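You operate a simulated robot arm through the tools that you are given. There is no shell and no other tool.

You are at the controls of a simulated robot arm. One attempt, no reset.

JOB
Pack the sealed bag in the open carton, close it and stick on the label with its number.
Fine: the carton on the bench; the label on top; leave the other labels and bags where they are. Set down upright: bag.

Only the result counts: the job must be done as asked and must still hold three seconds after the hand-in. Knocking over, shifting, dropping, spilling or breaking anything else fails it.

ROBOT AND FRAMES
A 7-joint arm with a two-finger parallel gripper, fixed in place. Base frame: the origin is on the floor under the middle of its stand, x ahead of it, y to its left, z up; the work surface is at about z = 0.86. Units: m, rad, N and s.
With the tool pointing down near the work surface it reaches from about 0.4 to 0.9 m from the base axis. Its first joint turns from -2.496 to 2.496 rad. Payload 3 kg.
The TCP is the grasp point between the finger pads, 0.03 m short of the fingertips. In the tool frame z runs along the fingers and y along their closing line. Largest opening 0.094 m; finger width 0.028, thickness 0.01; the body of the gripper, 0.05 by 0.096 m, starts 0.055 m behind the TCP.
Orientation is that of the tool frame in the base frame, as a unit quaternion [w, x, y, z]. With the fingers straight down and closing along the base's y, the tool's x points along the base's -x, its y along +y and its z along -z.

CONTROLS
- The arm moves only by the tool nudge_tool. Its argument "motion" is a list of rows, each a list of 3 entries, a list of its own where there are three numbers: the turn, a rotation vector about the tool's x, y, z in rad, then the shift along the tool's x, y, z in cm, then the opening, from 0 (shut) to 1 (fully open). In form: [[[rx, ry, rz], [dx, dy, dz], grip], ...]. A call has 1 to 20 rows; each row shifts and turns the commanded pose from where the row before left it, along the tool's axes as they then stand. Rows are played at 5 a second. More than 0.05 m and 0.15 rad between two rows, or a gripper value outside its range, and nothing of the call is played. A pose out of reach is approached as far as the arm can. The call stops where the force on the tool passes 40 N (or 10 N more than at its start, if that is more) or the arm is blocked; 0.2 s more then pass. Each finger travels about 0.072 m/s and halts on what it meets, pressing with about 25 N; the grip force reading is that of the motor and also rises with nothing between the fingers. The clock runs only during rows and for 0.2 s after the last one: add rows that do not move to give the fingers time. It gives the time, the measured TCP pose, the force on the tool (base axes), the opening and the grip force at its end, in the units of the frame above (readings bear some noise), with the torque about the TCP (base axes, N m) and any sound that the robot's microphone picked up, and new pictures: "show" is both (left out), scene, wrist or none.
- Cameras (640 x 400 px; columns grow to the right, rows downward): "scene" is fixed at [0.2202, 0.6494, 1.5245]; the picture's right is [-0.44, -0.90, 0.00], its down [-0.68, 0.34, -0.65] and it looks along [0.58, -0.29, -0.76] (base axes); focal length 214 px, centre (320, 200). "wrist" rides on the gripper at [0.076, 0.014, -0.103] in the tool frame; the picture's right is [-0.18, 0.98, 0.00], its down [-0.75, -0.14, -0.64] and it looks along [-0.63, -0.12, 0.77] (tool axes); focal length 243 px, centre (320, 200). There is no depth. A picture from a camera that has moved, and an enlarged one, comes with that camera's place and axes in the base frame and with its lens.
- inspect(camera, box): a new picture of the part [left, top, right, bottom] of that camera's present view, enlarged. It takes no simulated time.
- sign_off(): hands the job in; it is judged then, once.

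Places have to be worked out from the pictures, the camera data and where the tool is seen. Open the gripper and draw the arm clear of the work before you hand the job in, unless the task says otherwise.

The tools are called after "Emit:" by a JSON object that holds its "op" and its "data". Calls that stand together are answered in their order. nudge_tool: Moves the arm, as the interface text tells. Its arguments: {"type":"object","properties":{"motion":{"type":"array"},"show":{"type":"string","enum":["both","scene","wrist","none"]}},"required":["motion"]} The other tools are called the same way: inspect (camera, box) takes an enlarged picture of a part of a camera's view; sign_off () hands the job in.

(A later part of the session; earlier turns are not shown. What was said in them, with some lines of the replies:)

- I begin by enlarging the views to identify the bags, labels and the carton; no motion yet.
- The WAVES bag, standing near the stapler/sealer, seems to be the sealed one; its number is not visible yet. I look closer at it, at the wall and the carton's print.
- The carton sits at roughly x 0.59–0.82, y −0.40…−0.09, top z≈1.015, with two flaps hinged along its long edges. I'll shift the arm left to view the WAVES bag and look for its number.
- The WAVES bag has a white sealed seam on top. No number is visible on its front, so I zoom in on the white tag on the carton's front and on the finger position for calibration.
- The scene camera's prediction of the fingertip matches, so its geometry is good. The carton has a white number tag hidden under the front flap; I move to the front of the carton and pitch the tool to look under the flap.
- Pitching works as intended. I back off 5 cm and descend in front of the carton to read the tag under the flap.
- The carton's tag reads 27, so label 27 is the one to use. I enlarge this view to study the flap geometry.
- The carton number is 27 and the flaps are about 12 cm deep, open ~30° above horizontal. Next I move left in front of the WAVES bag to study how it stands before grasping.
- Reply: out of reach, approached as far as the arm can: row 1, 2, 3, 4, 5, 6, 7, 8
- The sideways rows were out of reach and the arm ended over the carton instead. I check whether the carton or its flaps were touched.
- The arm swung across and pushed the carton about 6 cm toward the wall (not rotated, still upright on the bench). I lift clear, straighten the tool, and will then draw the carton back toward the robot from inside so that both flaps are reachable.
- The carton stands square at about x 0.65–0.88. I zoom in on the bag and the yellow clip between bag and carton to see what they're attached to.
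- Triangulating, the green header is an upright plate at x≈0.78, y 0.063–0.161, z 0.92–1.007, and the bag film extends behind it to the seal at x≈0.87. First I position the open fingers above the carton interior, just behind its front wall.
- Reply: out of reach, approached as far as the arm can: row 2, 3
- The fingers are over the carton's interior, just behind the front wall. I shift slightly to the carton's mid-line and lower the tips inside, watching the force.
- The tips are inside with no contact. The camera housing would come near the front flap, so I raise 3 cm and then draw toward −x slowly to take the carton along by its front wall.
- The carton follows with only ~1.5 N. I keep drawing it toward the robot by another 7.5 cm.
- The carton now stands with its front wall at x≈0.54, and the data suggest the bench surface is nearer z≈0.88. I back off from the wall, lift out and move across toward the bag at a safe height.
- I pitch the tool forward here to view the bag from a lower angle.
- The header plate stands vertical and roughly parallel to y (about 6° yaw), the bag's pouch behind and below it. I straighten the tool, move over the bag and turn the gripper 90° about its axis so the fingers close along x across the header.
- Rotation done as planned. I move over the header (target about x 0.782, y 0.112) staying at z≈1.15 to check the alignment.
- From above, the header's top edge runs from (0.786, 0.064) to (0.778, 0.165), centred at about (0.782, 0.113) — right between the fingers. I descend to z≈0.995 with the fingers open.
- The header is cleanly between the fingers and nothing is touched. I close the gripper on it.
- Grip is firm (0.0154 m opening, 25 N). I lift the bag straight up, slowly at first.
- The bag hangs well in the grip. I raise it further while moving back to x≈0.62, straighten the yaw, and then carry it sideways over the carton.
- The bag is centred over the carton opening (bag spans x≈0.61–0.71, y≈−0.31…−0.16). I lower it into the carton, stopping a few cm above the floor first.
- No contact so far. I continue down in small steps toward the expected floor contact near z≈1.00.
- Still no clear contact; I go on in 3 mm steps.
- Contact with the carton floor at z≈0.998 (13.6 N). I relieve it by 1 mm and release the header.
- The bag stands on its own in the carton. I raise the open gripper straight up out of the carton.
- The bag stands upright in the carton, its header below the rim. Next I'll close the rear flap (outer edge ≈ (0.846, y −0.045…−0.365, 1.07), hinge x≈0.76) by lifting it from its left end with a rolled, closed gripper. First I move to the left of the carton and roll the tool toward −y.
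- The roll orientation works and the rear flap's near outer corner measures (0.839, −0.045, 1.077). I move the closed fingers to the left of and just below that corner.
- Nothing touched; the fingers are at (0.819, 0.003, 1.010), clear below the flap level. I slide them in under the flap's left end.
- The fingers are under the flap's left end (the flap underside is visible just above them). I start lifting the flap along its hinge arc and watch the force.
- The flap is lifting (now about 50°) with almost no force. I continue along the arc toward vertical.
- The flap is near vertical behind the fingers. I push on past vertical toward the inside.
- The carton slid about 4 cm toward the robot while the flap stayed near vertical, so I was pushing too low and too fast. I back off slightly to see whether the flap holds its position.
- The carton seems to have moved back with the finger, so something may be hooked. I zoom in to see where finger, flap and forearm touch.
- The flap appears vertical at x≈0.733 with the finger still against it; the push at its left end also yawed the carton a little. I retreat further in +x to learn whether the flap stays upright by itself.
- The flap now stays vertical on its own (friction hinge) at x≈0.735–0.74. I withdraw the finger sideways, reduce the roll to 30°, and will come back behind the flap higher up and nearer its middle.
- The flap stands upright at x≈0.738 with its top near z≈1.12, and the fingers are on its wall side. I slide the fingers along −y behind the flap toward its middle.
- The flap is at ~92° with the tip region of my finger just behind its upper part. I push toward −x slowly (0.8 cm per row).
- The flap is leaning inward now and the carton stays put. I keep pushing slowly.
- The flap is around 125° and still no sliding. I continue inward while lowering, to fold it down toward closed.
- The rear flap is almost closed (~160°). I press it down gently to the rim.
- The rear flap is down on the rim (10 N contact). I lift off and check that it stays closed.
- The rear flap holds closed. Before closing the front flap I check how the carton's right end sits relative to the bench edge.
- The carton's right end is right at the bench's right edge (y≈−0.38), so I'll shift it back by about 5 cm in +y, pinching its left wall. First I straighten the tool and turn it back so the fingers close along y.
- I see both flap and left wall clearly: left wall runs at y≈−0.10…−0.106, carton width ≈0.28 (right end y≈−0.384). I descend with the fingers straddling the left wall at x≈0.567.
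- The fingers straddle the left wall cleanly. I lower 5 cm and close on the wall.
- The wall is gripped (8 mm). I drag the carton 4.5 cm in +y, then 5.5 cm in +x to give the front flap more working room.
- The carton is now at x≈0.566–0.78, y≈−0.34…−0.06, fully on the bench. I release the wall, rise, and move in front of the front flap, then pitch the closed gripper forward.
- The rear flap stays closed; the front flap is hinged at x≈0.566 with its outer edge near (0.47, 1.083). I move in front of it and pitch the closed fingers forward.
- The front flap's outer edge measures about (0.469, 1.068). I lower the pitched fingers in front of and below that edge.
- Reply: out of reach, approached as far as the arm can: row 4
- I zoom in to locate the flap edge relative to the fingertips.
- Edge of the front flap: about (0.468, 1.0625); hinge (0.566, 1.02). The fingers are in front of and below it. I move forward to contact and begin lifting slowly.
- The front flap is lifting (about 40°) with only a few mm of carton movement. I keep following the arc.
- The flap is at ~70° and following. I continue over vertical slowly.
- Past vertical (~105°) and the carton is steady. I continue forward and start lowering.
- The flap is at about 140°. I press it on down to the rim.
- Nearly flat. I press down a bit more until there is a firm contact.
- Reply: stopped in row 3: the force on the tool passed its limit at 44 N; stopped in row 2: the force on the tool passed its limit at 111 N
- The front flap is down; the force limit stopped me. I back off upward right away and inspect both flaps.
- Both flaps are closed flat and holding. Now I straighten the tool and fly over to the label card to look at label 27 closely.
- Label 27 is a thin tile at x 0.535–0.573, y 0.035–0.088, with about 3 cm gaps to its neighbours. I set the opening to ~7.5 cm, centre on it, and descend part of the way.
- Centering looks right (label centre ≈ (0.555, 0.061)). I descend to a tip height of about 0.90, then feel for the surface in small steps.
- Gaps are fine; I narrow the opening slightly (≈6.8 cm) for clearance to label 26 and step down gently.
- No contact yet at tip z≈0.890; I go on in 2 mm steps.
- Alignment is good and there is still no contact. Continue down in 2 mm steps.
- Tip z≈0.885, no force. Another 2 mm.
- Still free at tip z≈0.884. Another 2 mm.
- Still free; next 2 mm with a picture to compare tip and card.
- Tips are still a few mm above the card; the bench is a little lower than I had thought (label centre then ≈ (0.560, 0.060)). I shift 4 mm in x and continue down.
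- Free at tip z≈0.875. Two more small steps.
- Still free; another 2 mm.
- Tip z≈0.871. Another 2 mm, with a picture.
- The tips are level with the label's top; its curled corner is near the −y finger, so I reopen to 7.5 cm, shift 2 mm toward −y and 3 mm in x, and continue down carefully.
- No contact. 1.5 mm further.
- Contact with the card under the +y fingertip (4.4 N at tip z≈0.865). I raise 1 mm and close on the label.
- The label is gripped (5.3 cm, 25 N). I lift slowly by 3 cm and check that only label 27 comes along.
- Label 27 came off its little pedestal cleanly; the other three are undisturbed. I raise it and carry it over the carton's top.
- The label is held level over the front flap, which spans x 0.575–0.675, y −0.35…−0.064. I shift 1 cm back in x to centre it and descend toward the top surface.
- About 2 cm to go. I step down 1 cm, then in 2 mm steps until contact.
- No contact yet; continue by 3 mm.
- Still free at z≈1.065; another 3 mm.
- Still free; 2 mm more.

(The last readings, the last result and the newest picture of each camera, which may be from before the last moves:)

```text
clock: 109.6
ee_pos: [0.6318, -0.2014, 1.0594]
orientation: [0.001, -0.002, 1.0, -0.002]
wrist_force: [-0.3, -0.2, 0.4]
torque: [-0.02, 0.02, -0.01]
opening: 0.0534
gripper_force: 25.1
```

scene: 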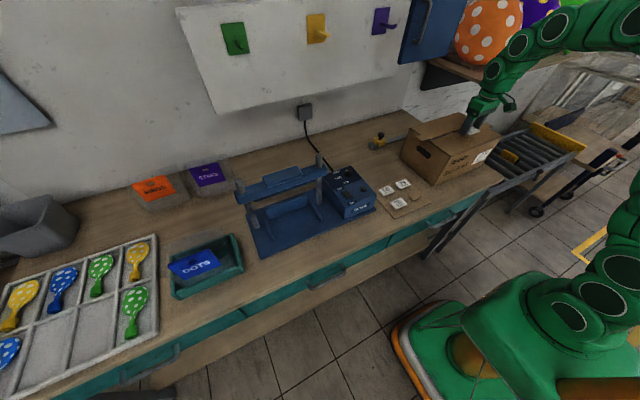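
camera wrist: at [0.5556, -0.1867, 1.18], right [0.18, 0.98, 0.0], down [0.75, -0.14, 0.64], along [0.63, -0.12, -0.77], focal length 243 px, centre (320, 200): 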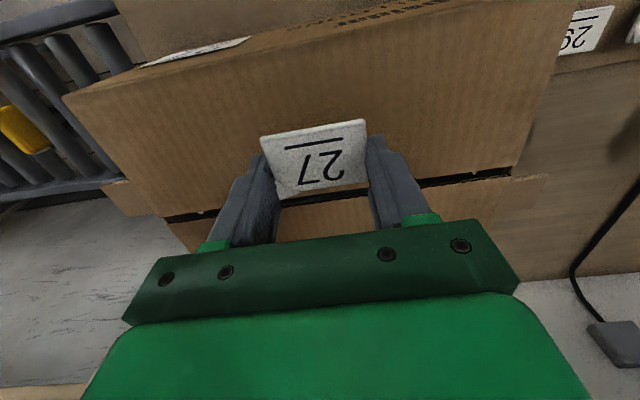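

No contact at 1.0594; 2 mm more.

Emit:
{"op": "nudge_tool", "data": {"motion": [[[0, 0, 0], [0, 0, 0.2], 0.4], [[0, 0, 0], [0, 0, 0], 0.4]], "show": "wrist"}}

Emit:
{"op": "inspect", "data": {"camera": "scene", "box": [450, 105, 490, 140]}}

```text
clock: 110.2
ee_pos: [0.6326, -0.2021, 1.0576]
orientation: [-0.001, 0.0, 1.0, -0.002]
wrist_force: [0.0, 0.3, -0.5]
torque: [0.01, -0.01, -0.01]
opening: 0.0532
gripper_force: 24.7
camera wrist: at [0.5568, -0.1869, 1.159], right [0.18, 0.98, 0.0], down [0.75, -0.14, 0.64], along [0.63, -0.12, -0.77], focal length 243 px, centre (320, 200)
```

wrist: 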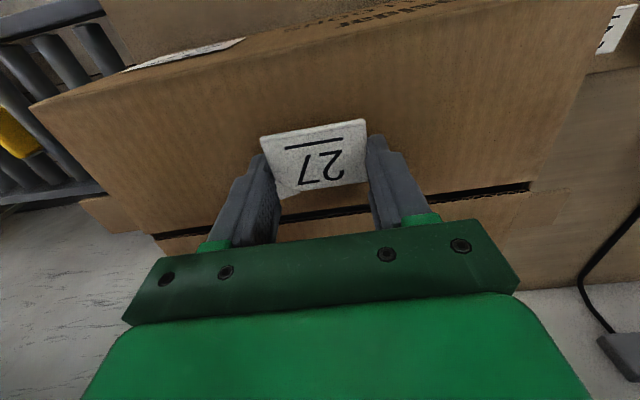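

```text
11.43 times, centred on (470, 122) of scene
camera zoom: at [0.2202, 0.6494, 1.5245], right [-0.44, -0.9, 0.0], down [-0.68, 0.34, -0.65], along [0.58, -0.29, -0.76], focal length 2451 px, centre (-1394, 1086)
```

zoom: 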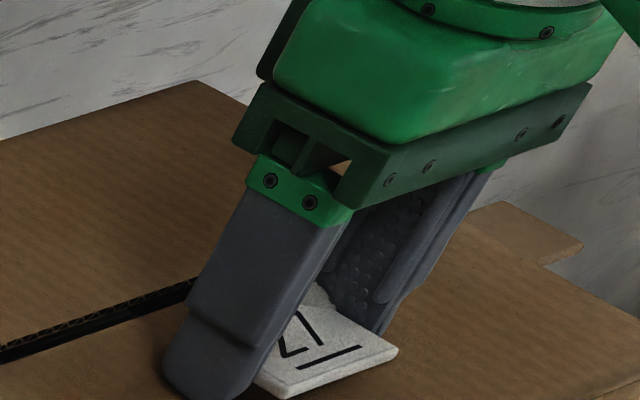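

The label hovers just above the flap. I continue down 2 mm.

Emit:
{"op": "nudge_tool", "data": {"motion": [[[0, 0, 0], [0, 0, 0.2], 0.4], [[0, 0, 0], [0, 0, 0], 0.4]], "show": "none"}}

```text
clock: 110.8
ee_pos: [0.6328, -0.2016, 1.056]
orientation: [0.0, 0.001, 1.0, -0.002]
wrist_force: [1.0, 0.3, -0.6]
torque: [0.0, -0.01, 0.02]
opening: 0.0536
gripper_force: 25.4
```

Still no force; 2 mm more.

Emit:
{"op": "nudge_tool", "data": {"motion": [[[0, 0, 0], [0, 0, 0.2], 0.4], [[0, 0, 0], [0, 0, 0], 0.4]], "show": "none"}}

```text
clock: 111.4
ee_pos: [0.6322, -0.2022, 1.0534]
orientation: [0.0, -0.001, 1.0, -0.002]
wrist_force: [-3.2, 4.9, 16.6]
torque: [0.46, 0.3, 0.04]
opening: 0.0537
gripper_force: 24.8
```

Contact with the top at z≈1.0535 (17 N). I relieve by 1 mm and release the label gently.

Emit:
{"op": "nudge_tool", "data": {"motion": [[[0, 0, 0], [0, 0, -0.1], 0.4], [[0, 0, 0], [0, 0, 0], 0.6], [[0, 0, 0], [0, 0, 0], 0.65], [[0, 0, 0], [0, 0, 0], 0.72], [[0, 0, 0], [0, 0, 0], 0.8], [[0, 0, 0], [0, 0, 0], 0.8]]}}

Emit:
{"op": "inspect", "data": {"camera": "wrist", "box": [200, 80, 460, 240]}}

Emit:
{"op": "inspect", "data": {"camera": "scene", "box": [430, 90, 510, 150]}}

```text
clock: 112.8
ee_pos: [0.6328, -0.2019, 1.0537]
orientation: [0.0, -0.001, 1.0, -0.001]
wrist_force: [-1.0, -4.7, 10.9]
torque: [0.32, 0.04, 0.04]
opening: 0.0731
gripper_force: 0.1
camera wrist: at [0.5567, -0.1874, 1.1564], right [0.18, 0.98, 0.0], down [0.75, -0.14, 0.64], along [0.63, -0.12, -0.77], focal length 243 px, centre (320, 200)
```

scene: 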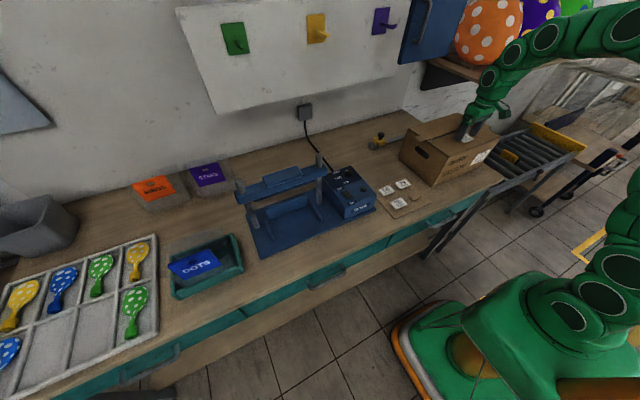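
wrist: 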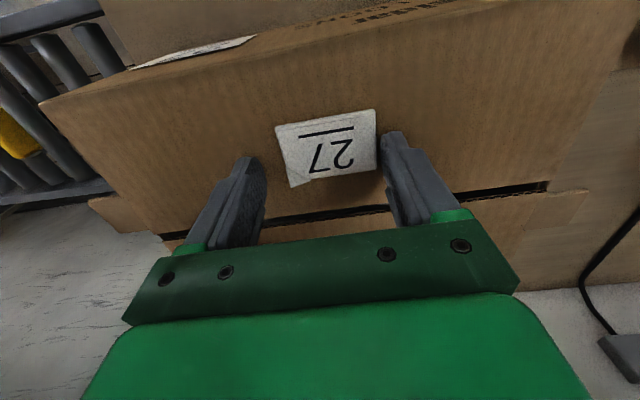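

```text
2.46 times, centred on (330, 160) of wrist
camera zoom: at [0.5567, -0.1874, 1.1564], right [0.18, 0.98, 0.0], down [0.75, -0.14, 0.64], along [0.63, -0.12, -0.77], focal length 597 px, centre (295, 298)
```

zoom: 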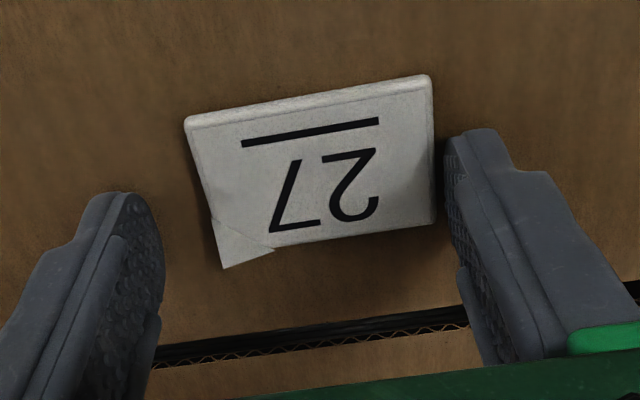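

```text
6.67 times, centred on (470, 120) of scene
camera zoom: at [0.2202, 0.6494, 1.5245], right [-0.44, -0.9, 0.0], down [-0.68, 0.34, -0.65], along [0.58, -0.29, -0.76], focal length 1430 px, centre (-680, 733)
```

zoom: 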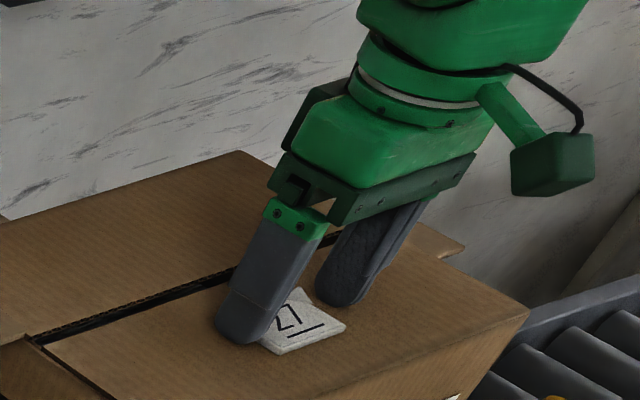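

The label lies on the front flap. I raise 2 mm to unload, open wider, then rise straight up.

Emit:
{"op": "nudge_tool", "data": {"motion": [[[0, 0, 0], [0, 0, -0.2], 0.8], [[0, 0, 0], [0, 0, 0], 1], [[0, 0, 0], [0, 0, 0], 1], [[0, 0, 0], [0, 0, -1], 1], [[0, 0, 0], [0, 0, -3], 1], [[0, 0, 0], [0, 0, -4], 1], [[0, 0, 0], [0, 0, -3], 1], [[0, 0, 0], [0, 0, 0], 1]]}}

Emit:
{"op": "inspect", "data": {"camera": "wrist", "box": [100, 0, 540, 240]}}

Emit:
{"op": "inspect", "data": {"camera": "scene", "box": [390, 80, 530, 190]}}

```text
clock: 114.6
ee_pos: [0.6325, -0.2033, 1.168]
orientation: [-0.001, -0.001, 1.0, -0.001]
wrist_force: [0.0, -0.6, 0.9]
torque: [-0.02, -0.03, 0.02]
opening: 0.0939
gripper_force: 0.1
camera wrist: at [0.5572, -0.1877, 1.2692], right [0.18, 0.98, 0.0], down [0.75, -0.14, 0.64], along [0.63, -0.12, -0.77], focal length 243 px, centre (320, 200)
```

scene: 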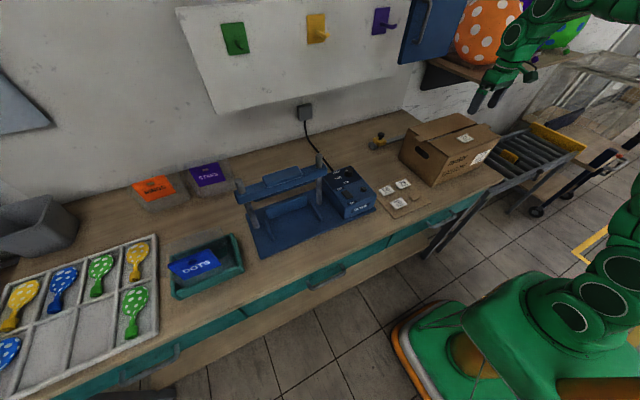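
wrist: 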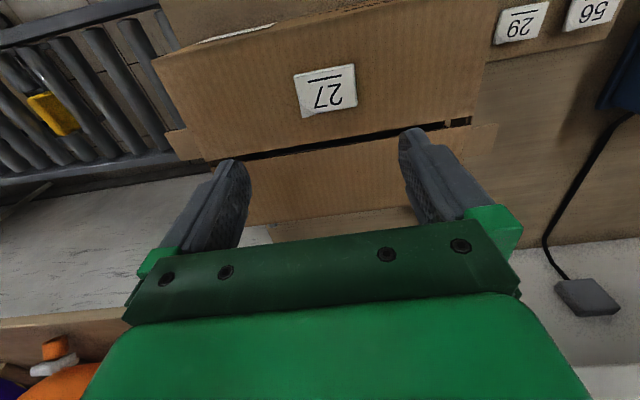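

```text
1.45 times, centred on (320, 120) of wrist
camera zoom: at [0.5572, -0.1877, 1.2692], right [0.18, 0.98, 0.0], down [0.75, -0.14, 0.64], along [0.63, -0.12, -0.77], focal length 353 px, centre (320, 316)
```

zoom: 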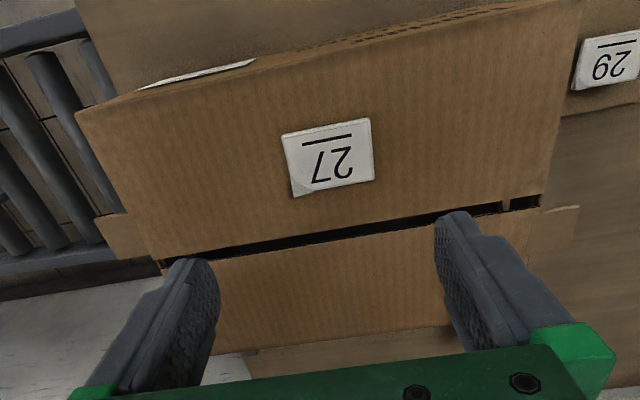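

```text
3.64 times, centred on (460, 135) of scene
camera zoom: at [0.2202, 0.6494, 1.5245], right [-0.44, -0.9, 0.0], down [-0.68, 0.34, -0.65], along [0.58, -0.29, -0.76], focal length 780 px, centre (-189, 436)
```

zoom: 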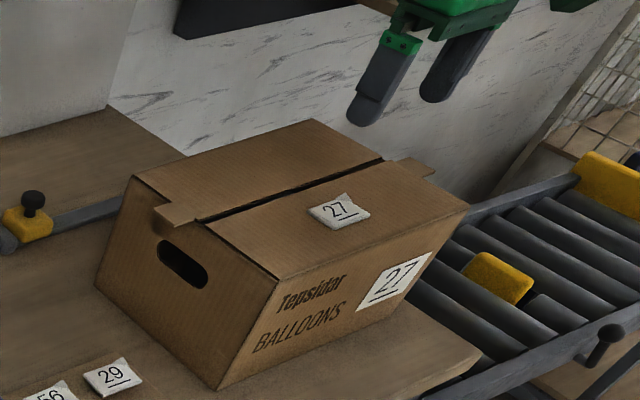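

The carton is closed with label 27 on top at about (0.625, −0.194). To make sure it sticks I'll press on it with the closed fingertips: centre over it and come down.

Emit:
{"op": "nudge_tool", "data": {"motion": [[[0, 0, 0], [0.75, 0.9, 0], 0.4], [[0, 0, 0], [0, 0, 0], 0], [[0, 0, 0], [0, 0, 0], 0], [[0, 0, 0], [0, 0, 0], 0], [[0, 0, 0], [0, 0, 4], 0], [[0, 0, 0], [0, 0, 4], 0], [[0, 0, 0], [0, 0, 1.5], 0], [[0, 0, 0], [0, 0, 0], 0]]}}

Emit:
{"op": "inspect", "data": {"camera": "wrist", "box": [200, 60, 460, 240]}}

Emit:
{"op": "inspect", "data": {"camera": "scene", "box": [430, 90, 510, 150]}}

```text
clock: 116.4
ee_pos: [0.6231, -0.1937, 1.0697]
orientation: [0.001, 0.0, 1.0, -0.001]
wrist_force: [-0.5, -1.0, -0.1]
torque: [0.0, 0.03, 0.0]
opening: 0.0
gripper_force: 25.0
camera wrist: at [0.5485, -0.1785, 1.1727], right [0.18, 0.98, 0.0], down [0.75, -0.14, 0.64], along [0.63, -0.12, -0.77], focal length 243 px, centre (320, 200)
```

scene: 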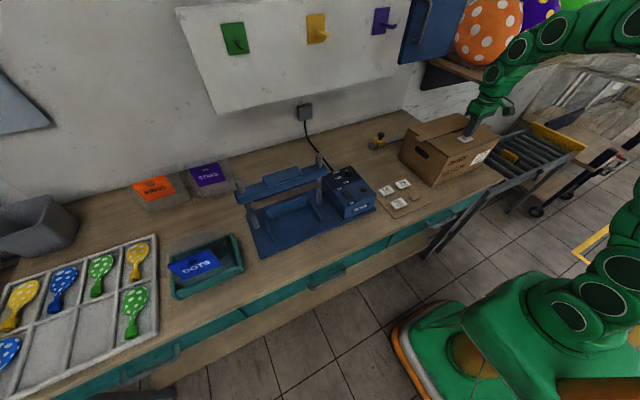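
wrist: 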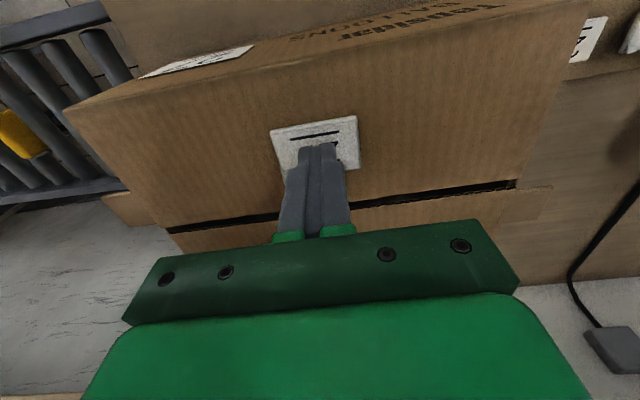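

```text
2.22 times, centred on (330, 150) of wrist
camera zoom: at [0.5485, -0.1785, 1.1727], right [0.18, 0.98, 0.0], down [0.75, -0.14, 0.64], along [0.63, -0.12, -0.77], focal length 539 px, centre (298, 311)
```

zoom: 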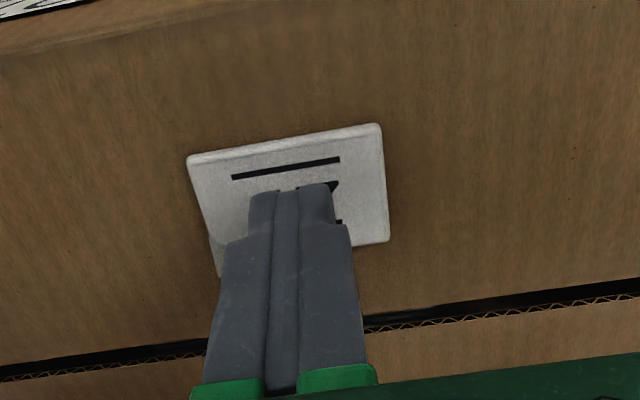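

```text
6.67 times, centred on (470, 120) of scene
camera zoom: at [0.2202, 0.6494, 1.5245], right [-0.44, -0.9, 0.0], down [-0.68, 0.34, -0.65], along [0.58, -0.29, -0.76], focal length 1430 px, centre (-680, 733)
```

zoom: 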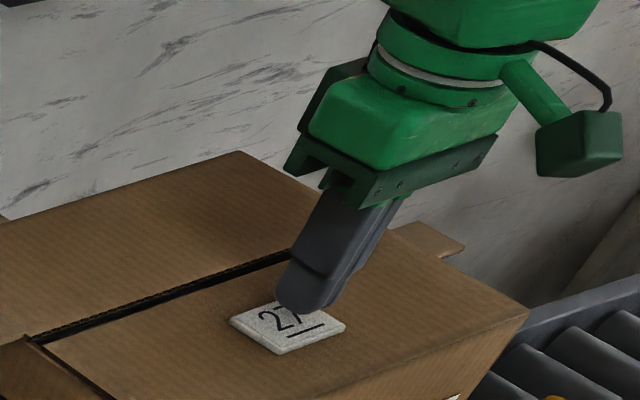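

The closed tips are over the label's centre. I press down in small steps.

Emit:
{"op": "nudge_tool", "data": {"motion": [[[0, 0, 0], [0, 0, 0.4], 0], [[0, 0, 0], [0, 0, 0.2], 0], [[0, 0, 0], [0, 0, 0], 0]], "show": "none"}}

```text
clock: 117.2
ee_pos: [0.6239, -0.1938, 1.0666]
orientation: [0.0, 0.001, 1.0, -0.002]
wrist_force: [0.2, 0.2, -0.5]
torque: [-0.03, 0.01, 0.03]
opening: 0.0
gripper_force: 24.9
```

No contact yet; 3 mm more.

Emit:
{"op": "nudge_tool", "data": {"motion": [[[0, 0, 0], [0, 0, 0.3], 0], [[0, 0, 0], [0, 0, 0], 0]], "show": "none"}}

```text
clock: 117.8
ee_pos: [0.6234, -0.1928, 1.0635]
orientation: [-0.001, 0.0, 1.0, -0.001]
wrist_force: [-0.1, -0.5, -0.7]
torque: [-0.02, 0.03, 0.01]
opening: 0.0
gripper_force: 25.1
```

2 mm more.

Emit:
{"op": "nudge_tool", "data": {"motion": [[[0, 0, 0], [0, 0, 0.2], 0], [[0, 0, 0], [0, 0, 0], 0]], "show": "none"}}

```text
clock: 118.4
ee_pos: [0.6236, -0.1935, 1.0617]
orientation: [-0.001, 0.0, 1.0, -0.002]
wrist_force: [0.0, -1.1, 0.7]
torque: [0.0, 0.01, 0.02]
opening: 0.0
gripper_force: 25.0
```

2 mm more.

Emit:
{"op": "nudge_tool", "data": {"motion": [[[0, 0, 0], [0, 0, 0.2], 0], [[0, 0, 0], [0, 0, 0], 0]], "show": "none"}}

```text
clock: 119.0
ee_pos: [0.6236, -0.1929, 1.0591]
orientation: [0.0, 0.0, 1.0, -0.002]
wrist_force: [0.0, 0.0, 5.4]
torque: [-0.01, 0.01, 0.0]
opening: 0.0
gripper_force: 24.7
```

Contact with the label (5.4 N). I press 0.5 mm more and hold about a second, then lift straight up.

Emit:
{"op": "nudge_tool", "data": {"motion": [[[0, 0, 0], [0, 0, 0.05], 0], [[0, 0, 0], [0, 0, 0], 0], [[0, 0, 0], [0, 0, 0], 0], [[0, 0, 0], [0, 0, 0], 0], [[0, 0, 0], [0, 0, 0], 0]], "show": "none"}}

```text
clock: 120.2
ee_pos: [0.625, -0.1935, 1.0578]
orientation: [0.001, -0.001, 1.0, -0.001]
wrist_force: [-2.5, 1.4, 19.6]
torque: [0.03, 0.17, 0.01]
opening: 0.0002
gripper_force: 25.2
```

The label has been pressed with ~20 N. I lift straight off and check.

Emit:
{"op": "nudge_tool", "data": {"motion": [[[0, 0, 0], [0, 0, -0.3], 0], [[0, 0, 0], [0, 0, -1.5], 0], [[0, 0, 0], [0, 0, -4], 0], [[0, 0, 0], [0, 0, -4], 0], [[0, 0, 0], [0, 0, -2], 0.5], [[0, 0, 0], [0, 0, 0], 1], [[0, 0, 0], [0, 0, 0], 1], [[0, 0, 0], [0, 0, 0], 1]]}}

Emit:
{"op": "inspect", "data": {"camera": "wrist", "box": [100, 0, 540, 240]}}

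Emit:
{"op": "inspect", "data": {"camera": "scene", "box": [390, 80, 530, 190]}}

```text
clock: 122.0
ee_pos: [0.6263, -0.1928, 1.1772]
orientation: [0.0, 0.0, 1.0, -0.001]
wrist_force: [-1.0, -0.7, 0.3]
torque: [0.02, 0.0, -0.01]
opening: 0.0939
gripper_force: 0.1
camera wrist: at [0.5501, -0.178, 1.2782], right [0.18, 0.98, 0.0], down [0.75, -0.14, 0.64], along [0.63, -0.12, -0.77], focal length 243 px, centre (320, 200)
```

scene: 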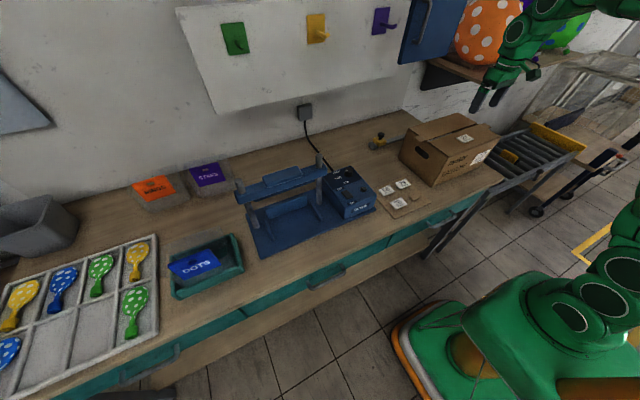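
wrist: 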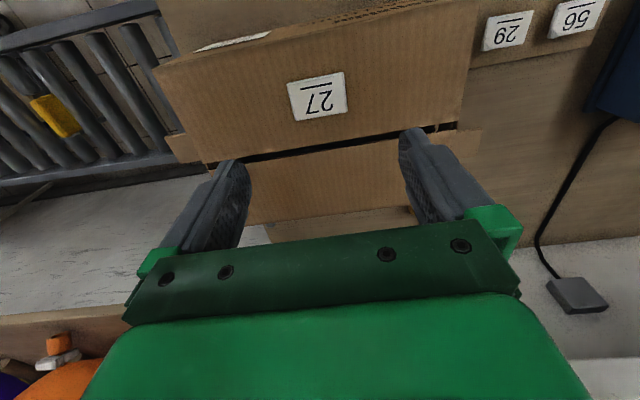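

```text
1.45 times, centred on (320, 120) of wrist
camera zoom: at [0.5501, -0.178, 1.2782], right [0.18, 0.98, 0.0], down [0.75, -0.14, 0.64], along [0.63, -0.12, -0.77], focal length 353 px, centre (320, 316)
```

zoom: 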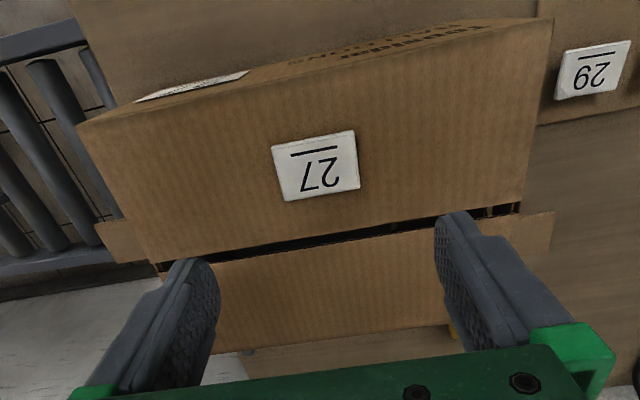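

```text
3.64 times, centred on (460, 135) of scene
camera zoom: at [0.2202, 0.6494, 1.5245], right [-0.44, -0.9, 0.0], down [-0.68, 0.34, -0.65], along [0.58, -0.29, -0.76], focal length 780 px, centre (-189, 436)
```

zoom: 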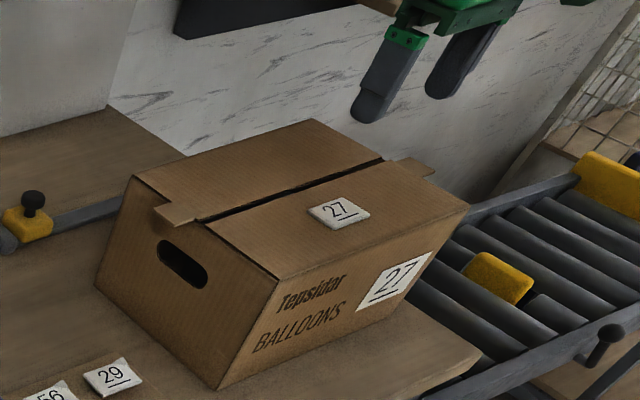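

The label's curled corner is now flat – it is stuck on. I take a close look at the carton's handle opening and the remaining labels before withdrawing.

Emit:
{"op": "inspect", "data": {"camera": "scene", "box": [415, 135, 455, 165]}}

Emit:
{"op": "inspect", "data": {"camera": "scene", "box": [365, 165, 440, 220]}}

Emit:
{"op": "inspect", "data": {"camera": "scene", "box": [120, 140, 380, 300]}}

```text
13.33 times, centred on (435, 150) of scene
camera zoom: at [0.2202, 0.6494, 1.5245], right [-0.44, -0.9, 0.0], down [-0.68, 0.34, -0.65], along [0.58, -0.29, -0.76], focal length 2860 px, centre (-1213, 867)
```

zoom: 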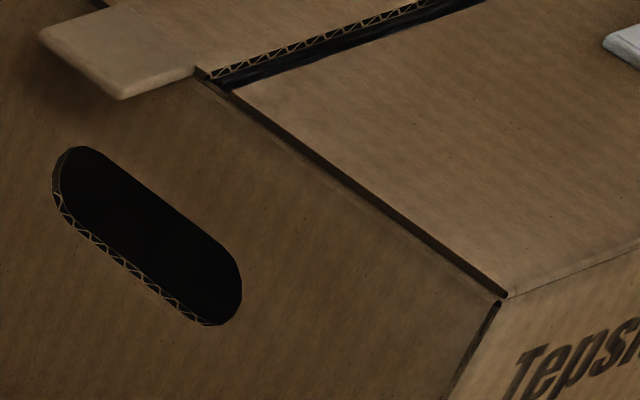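

```text
7.27 times, centred on (402, 192) of scene
camera zoom: at [0.2202, 0.6494, 1.5245], right [-0.44, -0.9, 0.0], down [-0.68, 0.34, -0.65], along [0.58, -0.29, -0.76], focal length 1560 px, centre (-280, 254)
```

zoom: 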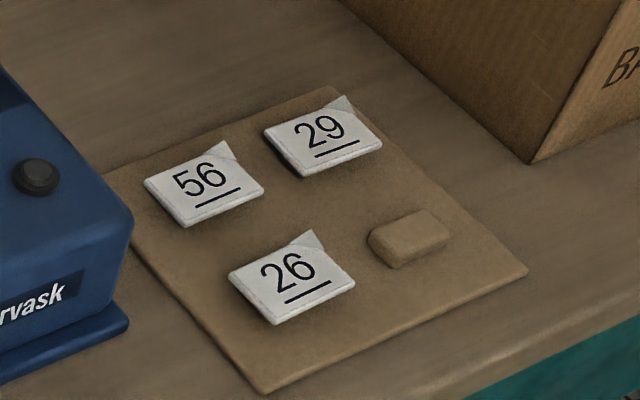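

```text
2.46 times, centred on (250, 220) of scene
camera zoom: at [0.2202, 0.6494, 1.5245], right [-0.44, -0.9, 0.0], down [-0.68, 0.34, -0.65], along [0.58, -0.29, -0.76], focal length 528 px, centre (492, 151)
```

zoom: 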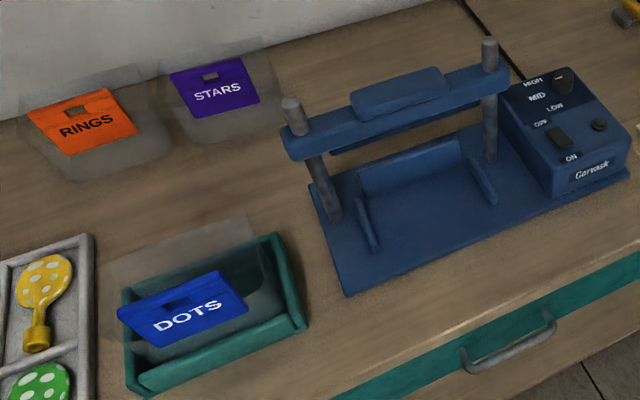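

The other labels and bags are untouched. I zoom in on the seam to judge whether the rear flap is fully flush.

Emit:
{"op": "inspect", "data": {"camera": "scene", "box": [425, 105, 505, 155]}}

Emit:
{"op": "inspect", "data": {"camera": "wrist", "box": [180, 80, 480, 240]}}

```text
8.00 times, centred on (465, 130) of scene
camera zoom: at [0.2202, 0.6494, 1.5245], right [-0.44, -0.9, 0.0], down [-0.68, 0.34, -0.65], along [0.58, -0.29, -0.76], focal length 1716 px, centre (-840, 760)
```

zoom: 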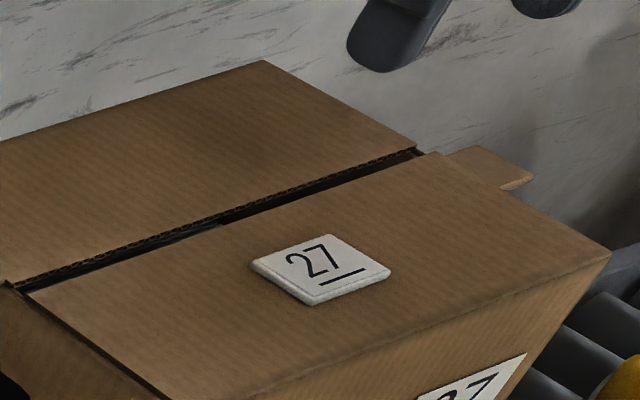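

```text
2.13 times, centred on (330, 160) of wrist
camera zoom: at [0.5501, -0.178, 1.2782], right [0.18, 0.98, 0.0], down [0.75, -0.14, 0.64], along [0.63, -0.12, -0.77], focal length 518 px, centre (299, 285)
```

zoom: 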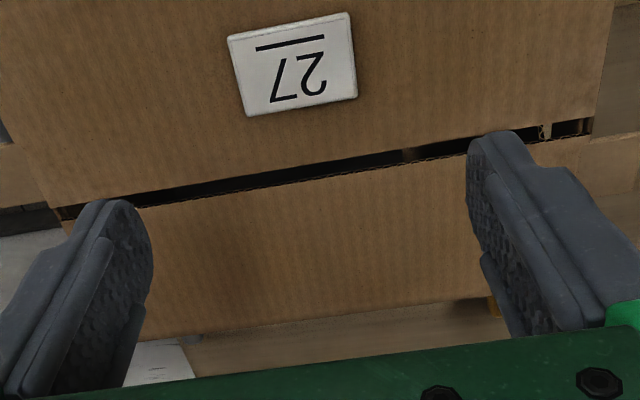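

Both flaps are flush and the label sits flat. I draw the arm back and up, clear of the work, with the gripper open.

Emit:
{"op": "nudge_tool", "data": {"motion": [[[0, 0, 0], [0, 0, -4], 1], [[0, 0, 0], [3, 2.5, -1.4], 1], [[0, 0, 0], [3, 2.5, -1.4], 1], [[0, 0, 0], [3, 2.5, -1.4], 1], [[0, 0, 0], [0, 0, 0], 1], [[0, 0, 0], [0, 0, 0], 1]]}}

Emit:
{"op": "inspect", "data": {"camera": "scene", "box": [370, 80, 530, 220]}}

Emit:
{"op": "inspect", "data": {"camera": "wrist", "box": [100, 0, 540, 240]}}

```text
clock: 123.4
ee_pos: [0.5332, -0.1213, 1.258]
orientation: [0.0, 0.0, 1.0, -0.002]
wrist_force: [0.7, 0.4, -0.3]
torque: [-0.01, 0.01, 0.07]
opening: 0.0942
gripper_force: 0.0
camera wrist: at [0.4579, -0.1055, 1.3603], right [0.18, 0.98, 0.0], down [0.75, -0.14, 0.64], along [0.63, -0.12, -0.77], focal length 243 px, centre (320, 200)
```

scene: 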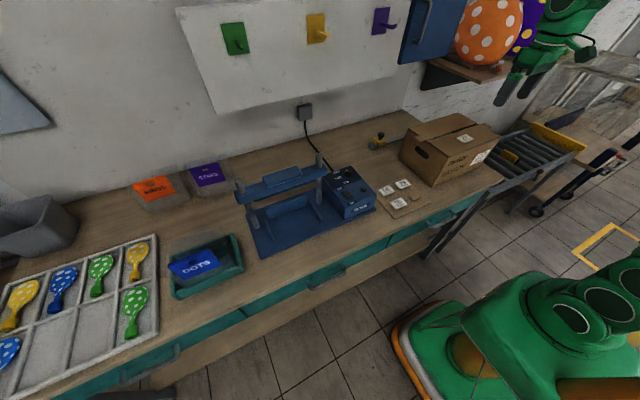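
wrist: 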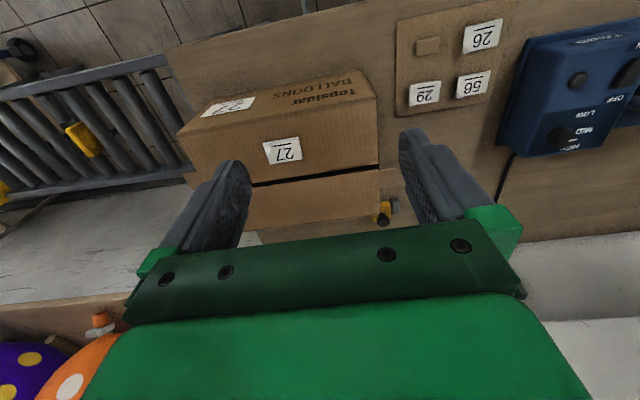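

```text
2.86 times, centred on (450, 150) of scene
camera zoom: at [0.2202, 0.6494, 1.5245], right [-0.44, -0.9, 0.0], down [-0.68, 0.34, -0.65], along [0.58, -0.29, -0.76], focal length 613 px, centre (-51, 343)
```

zoom: 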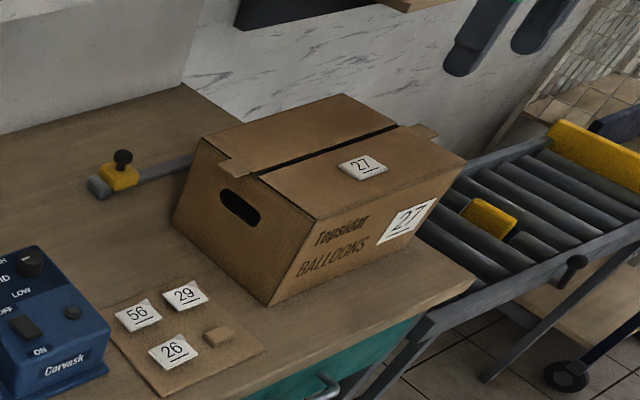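

```text
1.45 times, centred on (320, 120) of wrist
camera zoom: at [0.4579, -0.1055, 1.3603], right [0.18, 0.98, 0.0], down [0.75, -0.14, 0.64], along [0.63, -0.12, -0.77], focal length 353 px, centre (320, 316)
```

zoom: 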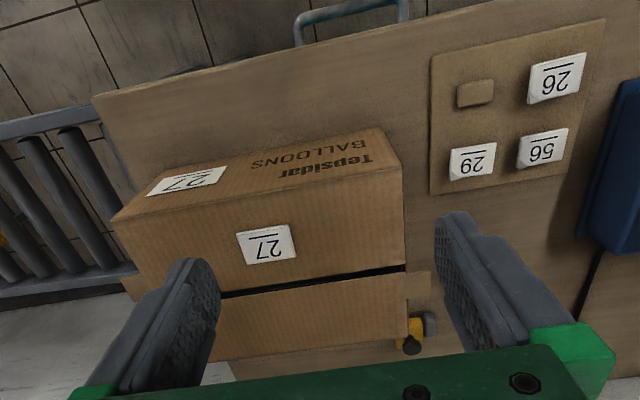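

The carton (number 27) stands on the bench, closed, with the WAVES bag packed upright and label 27 flat on top. The other labels and bags are where they were and the arm is clear with the gripper open, so I hand the job in.

Emit:
{"op": "sign_off", "data": {}}

```text
The job is handed in.
```

I packed the sealed bag (WAVES) upright in the carton, closed both flaps and stuck label 27 on the front flap on top. The job is handed in. I can't see the grading from here.

- **Number:** I used 27 because that is the number printed on the carton's front. I saw no number on the front of the bag and did not check its back.
- **Carton position:** The carton is not where it started. My arm pushed it about 6 cm toward the wall early on, and it slid again while I was closing the flaps. I repositioned it; it now stands fully on the bench.
- **Bag:** It was standing upright when I last saw it, just before the front flap closed. I could not see inside after that, but the carton moved by about a centimetre at most.
- **Force:** While pressing the front flap shut, the force on the tool spiked to 111 N and the move stopped itself. I saw no damage to the carton or flap afterwards.
- **Other items:** Labels 26, 29 and 56 and the RINGS, STARS and DOTS bags look untouched. The gripper is open and the arm is clear of the work.
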